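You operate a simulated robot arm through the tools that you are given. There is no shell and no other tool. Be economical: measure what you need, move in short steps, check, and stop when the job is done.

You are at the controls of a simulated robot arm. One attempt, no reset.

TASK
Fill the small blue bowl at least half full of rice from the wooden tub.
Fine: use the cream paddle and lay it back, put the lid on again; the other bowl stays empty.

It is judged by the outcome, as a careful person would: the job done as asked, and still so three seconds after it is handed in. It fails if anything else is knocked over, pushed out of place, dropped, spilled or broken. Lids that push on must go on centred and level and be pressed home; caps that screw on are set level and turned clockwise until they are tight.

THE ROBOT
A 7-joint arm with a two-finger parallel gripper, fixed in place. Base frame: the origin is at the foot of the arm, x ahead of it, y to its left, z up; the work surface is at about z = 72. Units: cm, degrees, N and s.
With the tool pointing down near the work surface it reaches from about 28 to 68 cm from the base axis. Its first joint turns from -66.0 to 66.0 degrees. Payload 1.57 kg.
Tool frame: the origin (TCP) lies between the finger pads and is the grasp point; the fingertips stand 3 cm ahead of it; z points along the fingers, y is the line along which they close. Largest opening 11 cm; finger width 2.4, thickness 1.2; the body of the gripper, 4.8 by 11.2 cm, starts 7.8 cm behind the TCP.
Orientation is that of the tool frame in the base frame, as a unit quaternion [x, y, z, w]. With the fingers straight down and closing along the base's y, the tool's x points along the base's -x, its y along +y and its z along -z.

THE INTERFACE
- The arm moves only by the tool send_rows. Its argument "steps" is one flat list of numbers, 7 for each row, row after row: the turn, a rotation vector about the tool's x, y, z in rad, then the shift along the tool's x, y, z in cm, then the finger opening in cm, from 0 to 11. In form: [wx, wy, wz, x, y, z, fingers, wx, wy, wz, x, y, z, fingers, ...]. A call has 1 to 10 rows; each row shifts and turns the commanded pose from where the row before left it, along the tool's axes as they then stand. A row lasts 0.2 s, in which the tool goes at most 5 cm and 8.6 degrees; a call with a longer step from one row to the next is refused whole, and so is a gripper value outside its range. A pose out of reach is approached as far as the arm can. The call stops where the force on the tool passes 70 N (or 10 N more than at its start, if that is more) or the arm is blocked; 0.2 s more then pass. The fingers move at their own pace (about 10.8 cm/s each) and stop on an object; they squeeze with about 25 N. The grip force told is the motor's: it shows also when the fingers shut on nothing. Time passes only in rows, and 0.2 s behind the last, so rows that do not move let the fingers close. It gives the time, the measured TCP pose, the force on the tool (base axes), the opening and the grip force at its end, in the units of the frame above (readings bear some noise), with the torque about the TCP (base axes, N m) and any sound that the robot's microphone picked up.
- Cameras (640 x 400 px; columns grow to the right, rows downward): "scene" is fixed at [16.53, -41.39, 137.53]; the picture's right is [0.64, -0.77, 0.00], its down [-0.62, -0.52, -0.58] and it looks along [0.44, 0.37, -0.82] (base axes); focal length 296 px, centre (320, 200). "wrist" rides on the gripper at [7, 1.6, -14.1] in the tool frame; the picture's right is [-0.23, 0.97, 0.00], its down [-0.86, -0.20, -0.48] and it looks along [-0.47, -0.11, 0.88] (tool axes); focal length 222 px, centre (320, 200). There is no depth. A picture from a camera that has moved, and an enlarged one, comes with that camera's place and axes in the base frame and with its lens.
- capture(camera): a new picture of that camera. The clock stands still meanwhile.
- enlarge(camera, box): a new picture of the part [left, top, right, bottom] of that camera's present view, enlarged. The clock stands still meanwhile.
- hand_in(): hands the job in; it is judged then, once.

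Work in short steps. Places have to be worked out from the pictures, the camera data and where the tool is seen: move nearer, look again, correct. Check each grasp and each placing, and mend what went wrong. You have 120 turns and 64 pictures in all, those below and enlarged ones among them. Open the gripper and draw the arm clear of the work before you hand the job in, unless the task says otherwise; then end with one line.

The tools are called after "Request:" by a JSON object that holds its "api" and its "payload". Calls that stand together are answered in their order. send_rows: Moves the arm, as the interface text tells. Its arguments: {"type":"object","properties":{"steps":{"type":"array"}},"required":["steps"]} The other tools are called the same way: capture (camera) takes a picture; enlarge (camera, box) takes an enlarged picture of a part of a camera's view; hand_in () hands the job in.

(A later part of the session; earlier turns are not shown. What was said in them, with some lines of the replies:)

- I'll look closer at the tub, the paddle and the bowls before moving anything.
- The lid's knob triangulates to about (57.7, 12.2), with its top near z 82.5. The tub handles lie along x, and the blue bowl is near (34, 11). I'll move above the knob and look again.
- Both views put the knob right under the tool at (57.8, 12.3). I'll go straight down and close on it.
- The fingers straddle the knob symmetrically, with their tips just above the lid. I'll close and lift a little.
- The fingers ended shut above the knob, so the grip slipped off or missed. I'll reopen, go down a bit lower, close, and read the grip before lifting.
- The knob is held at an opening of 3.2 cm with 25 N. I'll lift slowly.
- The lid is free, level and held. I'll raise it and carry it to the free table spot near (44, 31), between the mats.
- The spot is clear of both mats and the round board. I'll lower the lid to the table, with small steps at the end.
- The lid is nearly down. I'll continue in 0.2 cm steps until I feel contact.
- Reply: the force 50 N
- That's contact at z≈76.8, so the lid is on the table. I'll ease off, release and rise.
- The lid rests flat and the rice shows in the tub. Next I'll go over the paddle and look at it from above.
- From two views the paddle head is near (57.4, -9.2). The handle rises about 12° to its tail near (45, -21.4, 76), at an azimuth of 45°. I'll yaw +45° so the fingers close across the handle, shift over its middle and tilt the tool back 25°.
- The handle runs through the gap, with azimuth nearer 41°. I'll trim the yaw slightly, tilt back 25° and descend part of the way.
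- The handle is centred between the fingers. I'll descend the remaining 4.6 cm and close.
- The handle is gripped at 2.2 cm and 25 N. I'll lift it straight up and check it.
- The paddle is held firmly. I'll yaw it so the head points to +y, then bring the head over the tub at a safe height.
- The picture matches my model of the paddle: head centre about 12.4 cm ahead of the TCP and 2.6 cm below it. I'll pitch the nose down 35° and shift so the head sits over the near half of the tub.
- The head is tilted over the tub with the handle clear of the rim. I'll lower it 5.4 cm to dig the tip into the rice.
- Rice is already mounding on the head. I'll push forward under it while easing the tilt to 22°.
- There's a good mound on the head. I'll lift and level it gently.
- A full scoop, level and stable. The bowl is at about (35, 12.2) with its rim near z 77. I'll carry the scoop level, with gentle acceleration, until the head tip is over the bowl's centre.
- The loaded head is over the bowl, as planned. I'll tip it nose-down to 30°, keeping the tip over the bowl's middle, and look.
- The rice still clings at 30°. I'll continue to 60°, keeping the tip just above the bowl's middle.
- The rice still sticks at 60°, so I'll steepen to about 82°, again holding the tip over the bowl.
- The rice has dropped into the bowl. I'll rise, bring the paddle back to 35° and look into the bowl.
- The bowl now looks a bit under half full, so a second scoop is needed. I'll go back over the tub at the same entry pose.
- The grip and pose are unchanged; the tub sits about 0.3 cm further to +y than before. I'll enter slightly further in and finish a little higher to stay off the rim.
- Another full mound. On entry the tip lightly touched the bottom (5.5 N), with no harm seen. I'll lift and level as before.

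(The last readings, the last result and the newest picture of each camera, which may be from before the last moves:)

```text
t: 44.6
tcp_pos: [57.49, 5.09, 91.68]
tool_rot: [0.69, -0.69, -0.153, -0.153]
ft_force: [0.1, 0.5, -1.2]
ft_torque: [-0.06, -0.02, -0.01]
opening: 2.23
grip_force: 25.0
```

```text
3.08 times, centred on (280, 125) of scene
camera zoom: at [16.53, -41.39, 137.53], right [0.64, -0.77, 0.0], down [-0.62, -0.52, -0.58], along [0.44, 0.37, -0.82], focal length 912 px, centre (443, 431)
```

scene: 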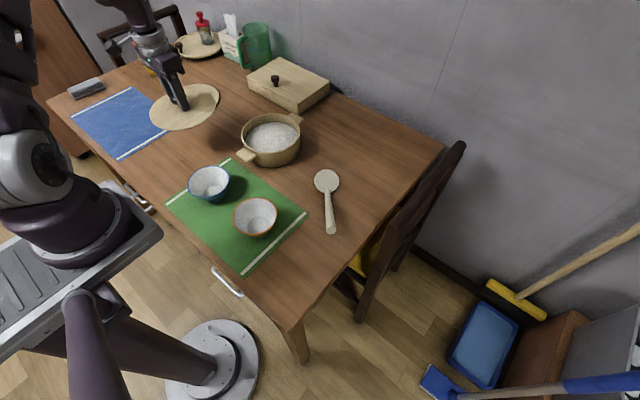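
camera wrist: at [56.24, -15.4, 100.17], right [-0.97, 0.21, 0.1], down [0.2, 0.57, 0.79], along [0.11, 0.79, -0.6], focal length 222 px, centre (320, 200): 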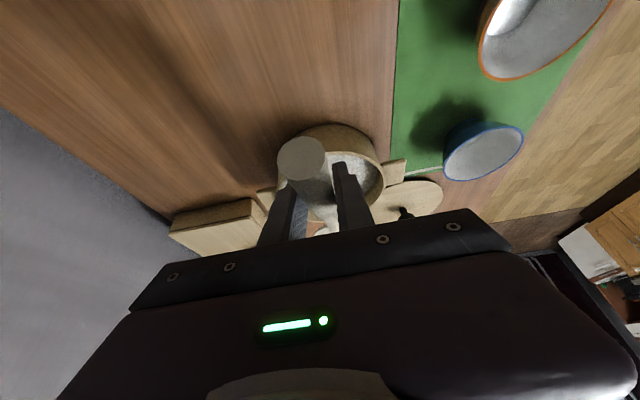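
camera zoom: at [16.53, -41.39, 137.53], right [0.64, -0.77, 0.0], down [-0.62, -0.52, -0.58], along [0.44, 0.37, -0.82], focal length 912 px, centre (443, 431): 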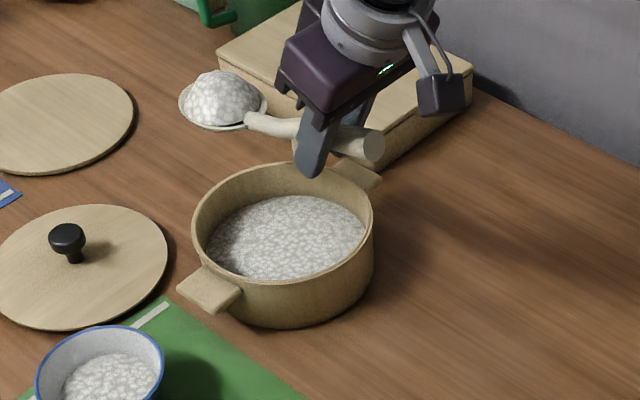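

A second full scoop. The tub has crept about 0.6 cm more in +y, which I'll deal with later. I'll carry the rice to the bowl.

Request:
{"api": "send_rows", "payload": {"steps": [0, 0, 0, 0.56, 1.53, -0.26, 0.5, 0, 0, 0, 0.94, 2.55, -0.44, 0.5, 0, 0, 0, 1.31, 3.56, -0.61, 0.5, 0, 0, 0, 1.31, 3.56, -0.61, 0.5, 0, 0, 0, 1.31, 3.56, -0.61, 0.5, 0, 0, 0, 1.31, 3.56, -0.61, 0.5, 0, 0, 0, 0.94, 2.55, -0.44, 0.5, 0, 0, 0, 0.56, 1.53, -0.26, 0.5, 0, 0, 0, 0, 0, 0, 0.5]}}

Request:
{"api": "send_rows", "payload": {"steps": [0, 0.131, 0, -0.7, 0, 0.325, 0.5, 0, 0.131, 0, -0.735, 0, 0.23, 0.5, 0, 0.131, 0, -0.76, 0, 0.13, 0.5, 0, 0.131, 0, -0.77, 0, 0.03, 0.5, 0, 0, 0, 0, 0, 0, 0.5]}}

```text
t: 46.6
tcp_pos: [35.09, -4.11, 91.75]
tool_rot: [-0.69, 0.691, 0.152, 0.153]
ft_force: [-0.2, 0.4, -1.2]
ft_torque: [-0.09, -0.02, 0.03]
opening: 2.25
grip_force: 24.9
```

```text
t: 47.8
tcp_pos: [35.22, -0.94, 91.75]
tool_rot: [-0.706, 0.707, -0.033, -0.031]
ft_force: [0.3, 0.5, -1.3]
ft_torque: [-0.09, 0.03, -0.01]
opening: 2.23
grip_force: 24.8
```

The pose matches the first pour (x 35.2, tip over the bowl's middle), so I'll continue tipping to 60° and then 82°.

Request:
{"api": "send_rows", "payload": {"steps": [0, 0.131, 0, -1.62, 0, 0.16, 0.5, 0, 0.131, 0, -1.33, 0, -1.63, 0.5, 0, 0.131, 0, -1.27, 0, -1.63, 0.5, 0, 0.131, 0, -1.27, 0, -1.68, 0.5, 0, 0.131, 0, -0.79, 0, -1.225, 0.5, 0, 0.131, 0, -1.2, 0, -1.505, 0.5, 0, 0.131, 0, -1.21, 0, -1.6, 0.5, 0, 0, 0, 0, 0, 0, 0.5, 0, 0, 0, 0, 0, 0, 0.5]}}

Request:
{"api": "enlarge", "payload": {"camera": "scene", "box": [150, 90, 310, 230]}}

```text
t: 49.8
tcp_pos: [35.31, 11.29, 95.37]
tool_rot: [-0.619, 0.619, -0.341, -0.342]
ft_force: [-0.2, 0.1, -1.1]
ft_torque: [-0.03, 0.0, 0.02]
opening: 2.2
grip_force: 25.1
```

```text
2.86 times, centred on (230, 160) of scene
camera zoom: at [16.53, -41.39, 137.53], right [0.64, -0.77, 0.0], down [-0.62, -0.52, -0.58], along [0.44, 0.37, -0.82], focal length 846 px, centre (577, 314)
```

zoom: 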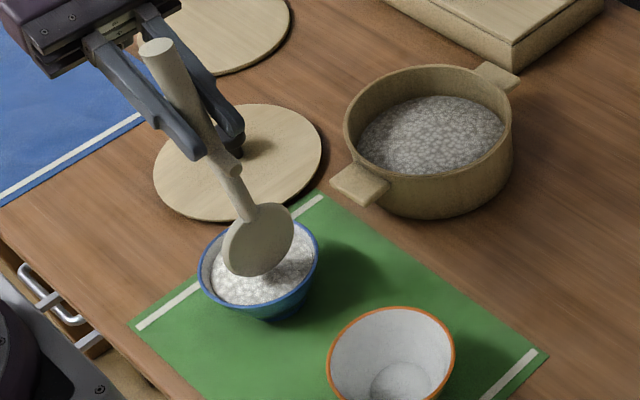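

More rice landed. I'll raise the paddle and turn it back to level, clear of the bowl, to judge the fill.

Request:
{"api": "send_rows", "payload": {"steps": [0, 0, 0, 3.37, 0, -2.15, 0.5, 0, -0.144, 0, 0, 0, 0, 0.5, 0, -0.144, 0, 0, 0, 0, 0.5, 0, -0.144, 0, 0, 0, 0, 0.5, 0, -0.144, 0, 0, 0, 0, 0.5, 0, -0.144, 0, 0, 0, 0, 0.5, 0, -0.144, 0, 0, 0, 0, 0.5, 0, -0.144, 0, 0, 0, 0, 0.5, 0, -0.144, 0, 0, 0, 0, 0.5, 0, -0.144, 0, 0, 0, 0, 0.5]}}

Request:
{"api": "send_rows", "payload": {"steps": [0, -0.144, 0, 0, 0, 0, 0.5, 0, 0, 0, 0, -4, 0, 0.5, 0, 0, 0, 0, -4.5, 0, 0.5, 0, 0, 0, 0, -4.5, 0, 0.5, 0, 0, 0, 0, 0, 0, 0.5]}}

Request:
{"api": "enlarge", "payload": {"camera": "scene", "box": [170, 130, 270, 220]}}

Request:
{"api": "capture", "payload": {"camera": "scene"}}

```text
t: 52.0
tcp_pos: [35.23, 11.47, 99.59]
tool_rot: [-0.7, 0.7, 0.102, 0.102]
ft_force: [-0.4, 0.4, -0.3]
ft_torque: [-0.04, 0.01, 0.01]
opening: 2.24
grip_force: 25.6
```

```text
t: 53.2
tcp_pos: [48.26, 11.23, 99.51]
tool_rot: [-0.69, 0.691, 0.153, 0.152]
ft_force: [-0.2, 0.8, 0.0]
ft_torque: [-0.07, 0.0, -0.01]
opening: 2.21
grip_force: 25.0
```

```text
4.44 times, centred on (220, 175) of scene
camera zoom: at [16.54, -41.39, 137.53], right [0.64, -0.77, 0.0], down [-0.62, -0.52, -0.58], along [0.44, 0.37, -0.82], focal length 1316 px, centre (764, 311)
```

zoom: 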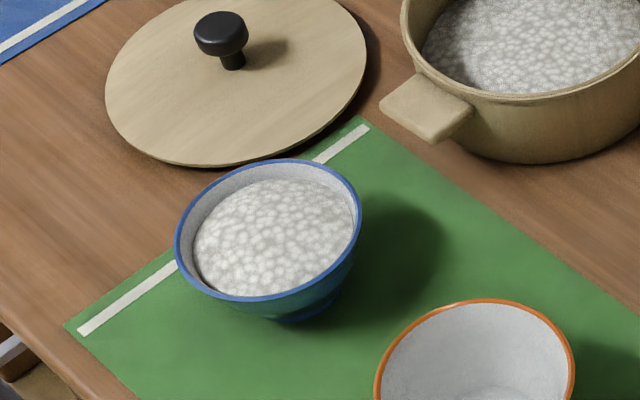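

```text
23 pictures are left
```

scene: 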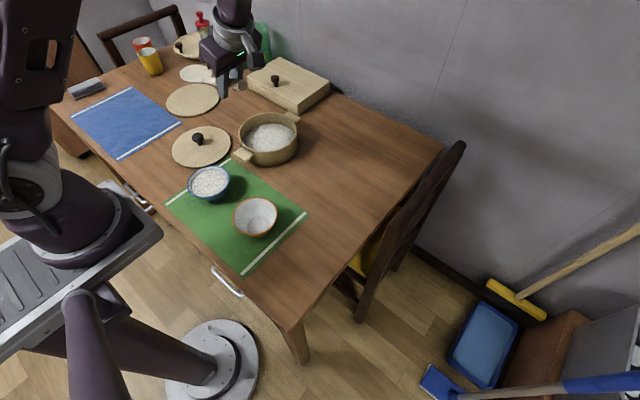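

The bowl is clearly well over half full, about three quarters up the wall, with nothing spilled. Now I'll take the paddle back to where it lay: first the translation, then the reverse yaw.

Request:
{"api": "send_rows", "payload": {"steps": [0, 0, 0, 4.2, -0.03, -0.83, 0.5, 0, 0, 0, 4.2, -0.03, -0.83, 0.5, 0, 0, 0, 4.2, -0.03, -0.83, 0.5, 0, 0, 0, 4.2, -0.03, -0.83, 0.5, 0, 0, 0, 4.2, -0.03, -0.83, 0.5, 0, 0, 0, 4.2, -0.03, -0.83, 0.5, 0, 0, 0, 4.3, -0.03, -0.83, 0.5, 0, 0, 0, 0, 0, 0, 0.5]}}

Request:
{"api": "send_rows", "payload": {"steps": [0.0595, 0, 0.1277, 0, 0, 0, 0.5, 0.0595, 0, 0.1277, 0, 0, 0, 0.5, 0.0595, 0, 0.1277, 0, 0, 0, 0.5, 0.0595, 0, 0.1277, 0, 0, 0, 0.5, 0.0595, 0, 0.1277, 0, 0, 0, 0.5, 0.0595, 0, 0.1277, 0, 0, 0, 0.5, 0, 0, 0, 0, 0, 0, 0.5]}}

```text
t: 55.0
tcp_pos: [48.37, -17.87, 92.55]
tool_rot: [0.691, -0.69, -0.152, -0.152]
ft_force: [0.7, 0.7, 0.1]
ft_torque: [-0.04, 0.0, -0.04]
opening: 2.22
grip_force: 25.1
```

```text
t: 56.6
tcp_pos: [48.41, -18.0, 92.61]
tool_rot: [-0.345, 0.913, 0.074, 0.202]
ft_force: [0.1, -0.9, -0.8]
ft_torque: [-0.02, -0.01, 0.03]
opening: 2.19
grip_force: 25.1
```

I'm back over the resting spot with the original orientation. I'll lower most of the way, then check.

Request:
{"api": "send_rows", "payload": {"steps": [0, 0, 0, 1.69, 0, 3.62, 0.5, 0, 0, 0, 1.69, 0, 3.62, 0.5, 0, 0, 0, 1.69, 0, 3.62, 0.5, 0, 0, 0, 1.06, 0, 2.27, 0.5, 0, 0, 0, 0.42, 0, 0.91, 0.5, 0, 0, 0, 0, 0, 0, 0.5]}}

Request:
{"api": "enlarge", "payload": {"camera": "scene", "box": [270, 130, 390, 250]}}

```text
t: 58.0
tcp_pos: [48.45, -17.96, 76.96]
tool_rot: [-0.346, 0.913, 0.074, 0.202]
ft_force: [0.5, 0.3, 0.3]
ft_torque: [-0.07, 0.03, -0.02]
opening: 2.22
grip_force: 25.1
```

```text
3.33 times, centred on (330, 190) of scene
camera zoom: at [16.53, -41.39, 137.53], right [0.64, -0.77, 0.0], down [-0.62, -0.52, -0.58], along [0.44, 0.37, -0.82], focal length 987 px, centre (287, 233)
```

zoom: 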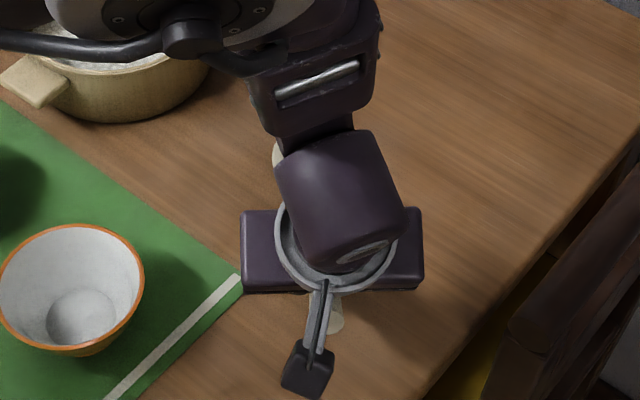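

I'll lower in small steps until it makes contact, near z 75.3.

Request:
{"api": "send_rows", "payload": {"steps": [0, 0, 0, 0.34, 0, 0.72, 0.5, 0, 0, 0, 0.17, 0, 0.36, 0.5, 0, 0, 0, 0.1, 0, 0.22, 0.5, 0, 0, 0, 0.06, 0, 0.12, 0.5, 0, 0, 0, 0, 0, 0, 0.5]}}

```text
t: 59.2
tcp_pos: [48.49, -18.03, 75.59]
tool_rot: [-0.346, 0.913, 0.074, 0.202]
ft_force: [-1.3, 0.0, 15.5]
ft_torque: [0.34, -0.39, 0.05]
opening: 2.22
grip_force: 24.5
```

That's contact at z 75.6, close to the original height. I'll ease slightly, open, and rise straight up.

Request:
{"api": "send_rows", "payload": {"steps": [0, 0, 0, -0.04, 0, -0.09, 0.5, 0, 0, 0, 0, 0, 0, 3, 0, 0, 0, 0, 0, 0, 6, 0, 0, 0, 0, 0, 0, 6, 0, 0, 0, -0.85, 0, -1.8, 6, 0, 0, 0, -1.7, 0, -3.62, 6, 0, 0, 0, -1.7, 0, -3.62, 6, 0, 0, 0, -1.7, 0, -3.62, 6, 0, 0, 0, 0, 0, 0, 6]}}

Request:
{"api": "capture", "payload": {"camera": "wrist"}}

```text
t: 61.2
tcp_pos: [48.61, -17.65, 89.6]
tool_rot: [-0.346, 0.913, 0.075, 0.201]
ft_force: [-0.3, 0.2, -0.1]
ft_torque: [0.03, 0.0, 0.0]
opening: 6.0
grip_force: 0.1
```

```text
21 pictures are left
camera wrist: at [38.38, -24.57, 99.47], right [-0.49, 0.87, 0.09], down [0.56, 0.23, 0.79], along [0.67, 0.44, -0.6], focal length 222 px, centre (320, 200)
```

wrist: 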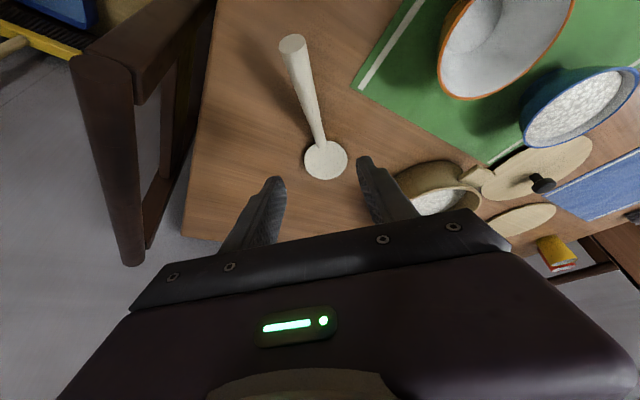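

The paddle lies back in its place. I'll straighten the tool, undo the yaw, and travel to the lid.

Request:
{"api": "send_rows", "payload": {"steps": [0, 0.1454, 0, 0, 0, 0, 6, 0, 0.1454, 0, 0, 0, 0, 6, 0, 0.1454, 0, 0, 0, -2, 6, 0, 0, 0.145, 0, 0, 0, 6, 0, 0, 0.145, 0, 0, 0, 6, 0, 0, 0.145, 0, 0, 0, 6, 0, 0, 0.145, 0, 0, 0, 6, 0, 0, 0.145, 0, 0, 0, 6, 0, 0, 0, 0, 0, 0, 6]}}

Request:
{"api": "send_rows", "payload": {"steps": [0, 0, 0, 0.5, 4.8, 0, 6, 0, 0, 0, 0.5, 4.8, 0, 6, 0, 0, 0, 0.5, 4.8, 0, 6, 0, 0, 0, 0.5, 4.8, 0, 6, 0, 0, 0, 0.5, 4.8, 0, 6, 0, 0, 0, 0.5, 4.8, 0, 6, 0, 0, 0, 0.5, 4.8, 0, 6, 0, 0, 0, 0.5, 4.8, 0, 6, 0, 0, 0, 0.5, 4.8, 0, 6, 0, 0, 0, 0.5, 3.5, 0, 6]}}

Request:
{"api": "capture", "payload": {"camera": "wrist"}}

Request:
{"api": "capture", "payload": {"camera": "scene"}}

```text
t: 63.2
tcp_pos: [48.19, -17.98, 91.57]
tool_rot: [0.001, 1.0, -0.002, 0.001]
ft_force: [0.2, -0.5, -0.6]
ft_torque: [0.01, -0.01, -0.01]
opening: 5.99
grip_force: 0.2
```

```text
t: 65.4
tcp_pos: [43.27, 28.75, 91.29]
tool_rot: [0.0, 1.0, -0.002, 0.0]
ft_force: [0.1, -0.7, 0.5]
ft_torque: [0.01, 0.0, 0.0]
opening: 5.99
grip_force: 0.0
```

```text
20 pictures are left
camera wrist: at [36.24, 30.25, 105.49], right [0.23, 0.97, 0.0], down [0.85, -0.2, 0.48], along [0.47, -0.11, -0.88], focal length 222 px, centre (320, 200)
```

wrist: 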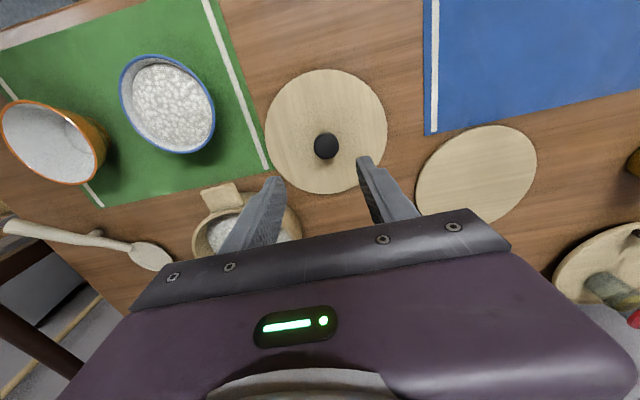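

```text
19 pictures are left
```

scene: 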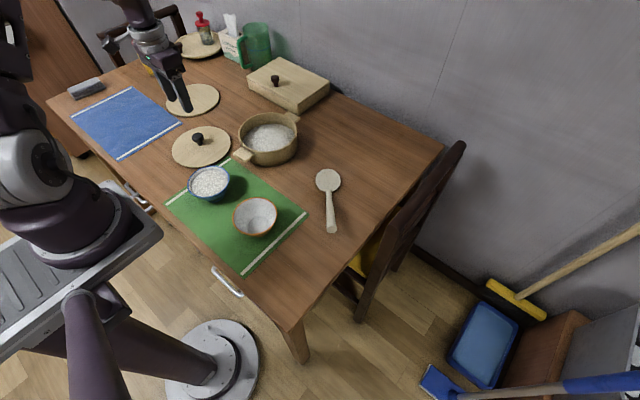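

Both views put the lid's knob at about (43.9, 29.1). I'll align with it and go down to the same relative grip height as before (z≈76.9).

Request:
{"api": "send_rows", "payload": {"steps": [0, 0, 0, -0.6, 0.35, 4, 6, 0, 0, 0, 0, 0, 4, 6, 0, 0, 0, 0, 0, 4, 6, 0, 0, 0, 0, 0, 1.7, 6, 0, 0, 0, 0, 0, 0, 6]}}

Request:
{"api": "enlarge", "payload": {"camera": "scene", "box": [140, 80, 250, 180]}}

Request:
{"api": "capture", "payload": {"camera": "wrist"}}

```text
t: 66.6
tcp_pos: [43.82, 28.94, 77.72]
tool_rot: [-0.001, 1.0, -0.002, 0.0]
ft_force: [-0.4, 0.4, 0.7]
ft_torque: [0.01, -0.01, 0.02]
opening: 6.0
grip_force: 0.1
```

```text
4.00 times, centred on (195, 130) of scene
camera zoom: at [16.53, -41.39, 137.53], right [0.64, -0.77, 0.0], down [-0.62, -0.52, -0.58], along [0.44, 0.37, -0.82], focal length 1185 px, centre (820, 480)
```

zoom: 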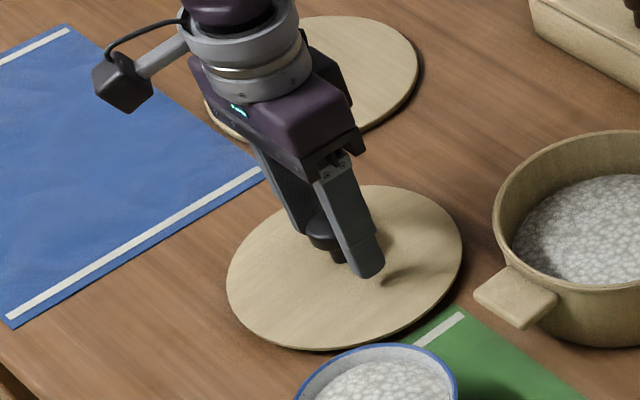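

```text
17 pictures are left
camera wrist: at [36.95, 30.42, 91.78], right [0.23, 0.97, 0.0], down [0.86, -0.2, 0.48], along [0.47, -0.11, -0.88], focal length 222 px, centre (320, 200)
```

wrist: 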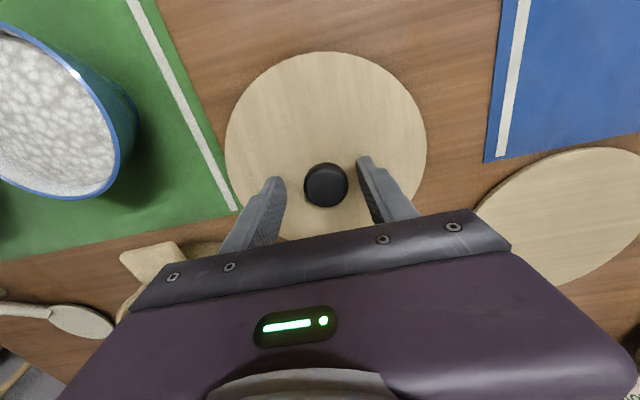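

The knob is centred to within 0.3 cm. I'll trim that, descend 0.85 cm, close and check the grip.

Request:
{"api": "send_rows", "payload": {"steps": [0, 0, 0, -0.15, 0.25, 0.5, 6, 0, 0, 0, 0, 0, 0.35, 6, 0, 0, 0, 0, 0, 0, 6, 0, 0, 0, 0, 0, 0, 1.5, 0, 0, 0, 0, 0, 0, 1.5, 0, 0, 0, 0, 0, 0, 1.5, 0, 0, 0, 0, 0, 0, 1.5]}}

```text
t: 68.2
tcp_pos: [43.99, 29.09, 76.9]
tool_rot: [0.0, 1.0, -0.003, 0.0]
ft_force: [0.3, 1.1, 1.2]
ft_torque: [-0.11, -0.06, 0.02]
opening: 3.19
grip_force: 25.1
```

The knob is gripped at 3.2 cm. I'll lift the lid, then measure where the tub is now.

Request:
{"api": "send_rows", "payload": {"steps": [0, 0, 0, 0, 0, -0.3, 1.5, 0, 0, 0, 0, 0, -0.7, 1.5, 0, 0, 0, 0, 0, -2, 1.5, 0, 0, 0, 0, 0, -4, 1.5, 0, 0, 0, 0, 0, -4, 1.5, 0, 0, 0, 0, 0, -3, 1.5, 0, 0, 0, 0, 0, 0, 1.5]}}

Request:
{"api": "enlarge", "payload": {"camera": "scene", "box": [200, 80, 340, 200]}}

Request:
{"api": "capture", "payload": {"camera": "wrist"}}

```text
t: 69.8
tcp_pos: [43.95, 29.14, 90.92]
tool_rot: [0.0, 1.0, -0.002, 0.0]
ft_force: [0.2, -1.2, -2.2]
ft_torque: [0.03, 0.04, 0.0]
opening: 3.17
grip_force: 24.6
```

```text
3.33 times, centred on (270, 140) of scene
camera zoom: at [16.53, -41.39, 137.53], right [0.64, -0.77, 0.0], down [-0.62, -0.52, -0.58], along [0.44, 0.37, -0.82], focal length 987 px, centre (487, 400)
```

zoom: 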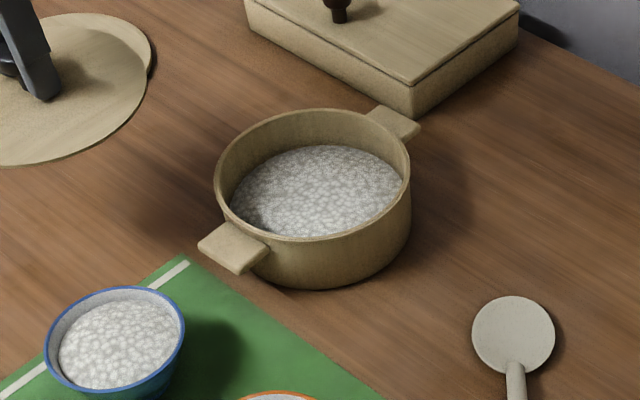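

```text
15 pictures are left
camera wrist: at [37.06, 30.75, 105.08], right [0.23, 0.97, 0.0], down [0.86, -0.2, 0.48], along [0.47, -0.11, -0.88], focal length 222 px, centre (320, 200)
```

wrist: 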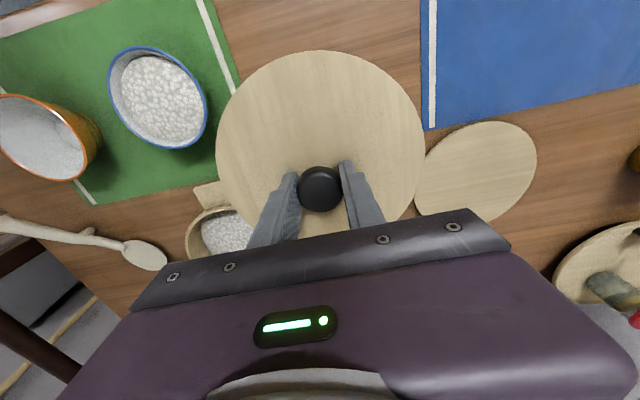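

The lid is held well. Comparing pictures, the tub has shifted by about (-0.4, +0.6), so its centre is now near (57.4, 12.8). I'll carry the lid above it and lower to just over the rim to check alignment.

Request:
{"api": "send_rows", "payload": {"steps": [0, 0, 0, -2.73, -3.26, 0, 1.5, 0, 0, 0, -2.73, -3.26, 0, 1.5, 0, 0, 0, -2.73, -3.26, 0, 1.5, 0, 0, 0, -2.73, -3.26, 0, 1.5, 0, 0, 0, -2.73, -3.26, 0, 1.5, 0, 0, 0, 0, 0, 3, 1.5, 0, 0, 0, 0, 0, 3, 1.5, 0, 0, 0, 0, 0, 0, 1.5]}}

Request:
{"api": "enlarge", "payload": {"camera": "scene", "box": [220, 80, 320, 180]}}

Request:
{"api": "capture", "payload": {"camera": "wrist"}}

```text
t: 71.6
tcp_pos: [57.63, 12.87, 85.13]
tool_rot: [0.0, 1.0, -0.001, 0.001]
ft_force: [-0.1, 0.6, -0.7]
ft_torque: [0.04, 0.02, 0.02]
opening: 3.17
grip_force: 24.8
```

```text
4.00 times, centred on (270, 130) of scene
camera zoom: at [16.53, -41.39, 137.53], right [0.64, -0.77, 0.0], down [-0.62, -0.52, -0.58], along [0.44, 0.37, -0.82], focal length 1185 px, centre (520, 480)
```

zoom: 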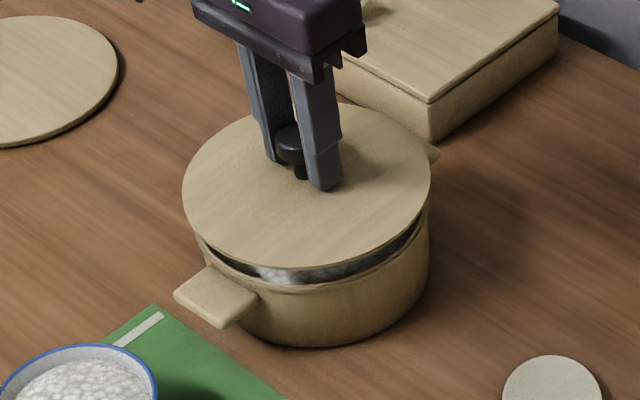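

```text
13 pictures are left
camera wrist: at [50.7, 14.56, 99.1], right [0.23, 0.97, 0.0], down [0.85, -0.2, 0.48], along [0.47, -0.11, -0.88], focal length 222 px, centre (320, 200)
```

wrist: 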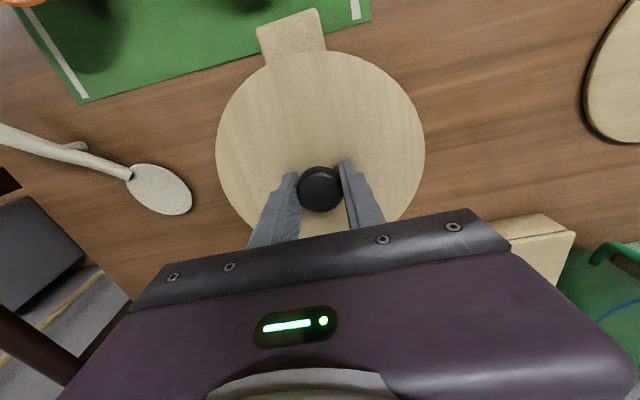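

Relative to the first lift-off picture, the lid and tub match to about 0.2 cm. I'll trim +0.15 in x and +0.1 in y, then lower to just above seating.

Request:
{"api": "send_rows", "payload": {"steps": [0, 0, 0, -0.15, 0.1, 1, 1.5, 0, 0, 0, 0, 0, 0.6, 1.5, 0, 0, 0, 0, 0, 0.3, 1.5, 0, 0, 0, 0, 0, 0, 1.5]}}

Request:
{"api": "enlarge", "payload": {"camera": "scene", "box": [230, 100, 310, 170]}}

```text
t: 72.6
tcp_pos: [57.93, 13.1, 82.99]
tool_rot: [0.0, 1.0, -0.002, 0.001]
ft_force: [-0.4, -0.5, -1.4]
ft_torque: [0.04, -0.01, -0.02]
opening: 3.18
grip_force: 24.9
```

```text
5.71 times, centred on (270, 135) of scene
camera zoom: at [16.53, -41.39, 137.53], right [0.64, -0.77, 0.0], down [-0.62, -0.52, -0.58], along [0.44, 0.37, -0.82], focal length 1693 px, centre (606, 571)
```

zoom: 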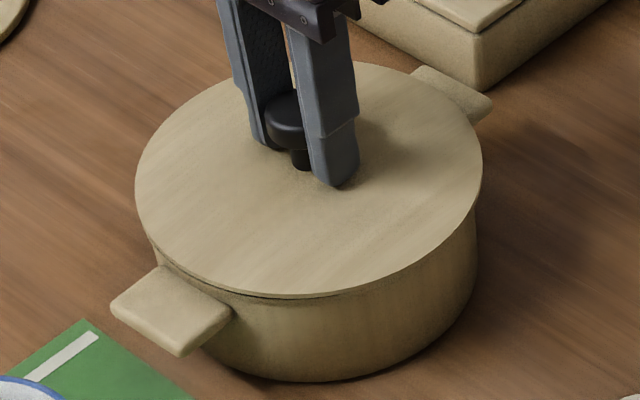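

The lid is about 0.2 cm right of its original seating, so I'll shift (-0.13, +0.15) and lower until it seats with a firm press.

Request:
{"api": "send_rows", "payload": {"steps": [0, 0, 0, 0.13, 0.15, 0, 1.5, 0, 0, 0, 0, 0, 0.15, 1.5, 0, 0, 0, 0, 0, 0.1, 1.5, 0, 0, 0, 0, 0, 0, 1.5]}}

Request:
{"api": "enlarge", "payload": {"camera": "scene", "box": [230, 100, 310, 170]}}

```text
t: 73.6
tcp_pos: [57.68, 13.19, 82.72]
tool_rot: [0.001, 1.0, -0.002, 0.001]
ft_force: [-1.1, 0.7, 10.7]
ft_torque: [0.03, 0.36, -0.01]
opening: 3.17
grip_force: 25.1
```

```text
5.71 times, centred on (270, 135) of scene
camera zoom: at [16.51, -41.39, 137.53], right [0.64, -0.77, 0.0], down [-0.62, -0.52, -0.58], along [0.44, 0.37, -0.82], focal length 1693 px, centre (606, 571)
```

zoom: 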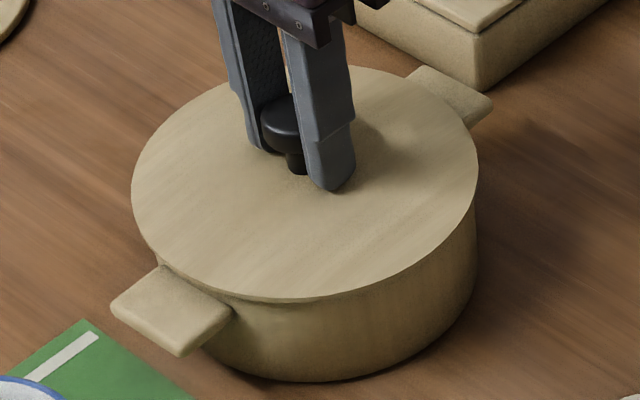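

Contact at z 82.72, the original seat height, and the edges now match the starting picture. I'll press a little more, ease off and release.

Request:
{"api": "send_rows", "payload": {"steps": [0, 0, 0, 0, 0, 0.15, 1.5, 0, 0, 0, 0, 0, 0, 1.5]}}

Request:
{"api": "send_rows", "payload": {"steps": [0, 0, 0, 0, 0, -0.2, 1.5, 0, 0, 0, 0, 0, 0, 3.6, 0, 0, 0, 0, 0, 0, 4.5, 0, 0, 0, 0, 0, 0, 6, 0, 0, 0, 0, 0, 0, 6, 0, 0, 0, 0, 0, -2, 6, 0, 0, 0, 0, 0, -4, 6, 0, 0, 0, 0, 0, -4, 6, 0, 0, 0, 0, 0, -4, 6, 0, 0, 0, 0, 0, 0, 6]}}

Request:
{"api": "enlarge", "payload": {"camera": "scene", "box": [230, 100, 310, 170]}}

```text
t: 74.2
tcp_pos: [57.67, 13.16, 82.79]
tool_rot: [0.0, 1.0, -0.002, 0.001]
ft_force: [-11.3, 2.0, 45.6]
ft_torque: [0.01, 0.34, -0.08]
opening: 3.14
grip_force: 25.1
```

```text
t: 76.4
tcp_pos: [57.4, 13.28, 96.89]
tool_rot: [0.0, 1.0, -0.001, 0.0]
ft_force: [0.6, 0.0, 0.6]
ft_torque: [-0.07, 0.02, 0.01]
opening: 6.03
grip_force: 0.0
```

```text
5.71 times, centred on (270, 135) of scene
camera zoom: at [16.53, -41.39, 137.53], right [0.64, -0.77, 0.0], down [-0.62, -0.52, -0.58], along [0.44, 0.37, -0.82], focal length 1693 px, centre (606, 571)
```

zoom: 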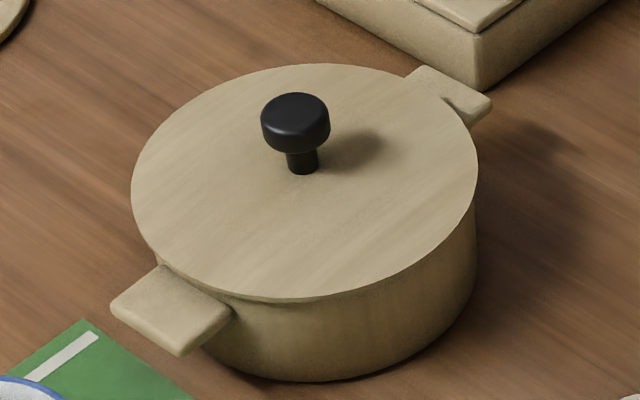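

The lid is seated, level and centred. I'll draw the arm clear and take a last overall look.

Request:
{"api": "send_rows", "payload": {"steps": [0, 0, 0, 3, 0, -2, 8, 0, 0, 0, 4, -1, -2, 8, 0, 0, 0, 4, -2, -2, 8, 0, 0, 0, 2, -2, -2, 8, 0, 0, 0, 0, 0, 0, 8]}}

Request:
{"api": "capture", "payload": {"camera": "scene"}}

Request:
{"api": "capture", "payload": {"camera": "wrist"}}

```text
t: 77.6
tcp_pos: [44.55, 8.22, 104.68]
tool_rot: [0.0, 1.0, -0.002, 0.0]
ft_force: [0.1, -0.4, 0.6]
ft_torque: [0.01, -0.01, 0.01]
opening: 8.01
grip_force: 0.1
```

```text
9 pictures are left
```

scene: 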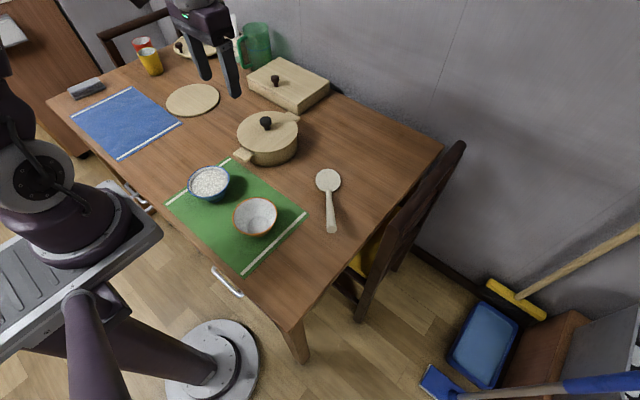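

```text
8 pictures are left
camera wrist: at [37.62, 9.86, 118.97], right [0.23, 0.97, 0.0], down [0.86, -0.2, 0.48], along [0.47, -0.11, -0.88], focal length 222 px, centre (320, 200)
```

wrist: 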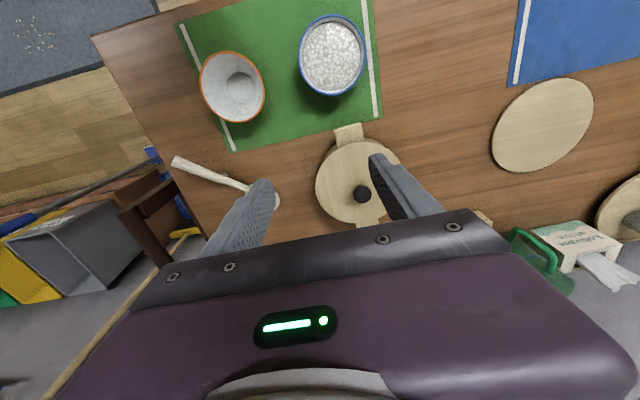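

The blue bowl is well over half full, the other bowl is empty, the paddle is back, the lid is on, nothing is spilled and the arm is clear. I'm handing in.

Request:
{"api": "hand_in", "payload": {}}

```text
The job is handed in.
```

The blue bowl is well over half full of rice (about three quarters up its wall), the paddle is back in its place, the lid is on again and the other bowl is empty; scooping nudged the tub about 0.7 cm.
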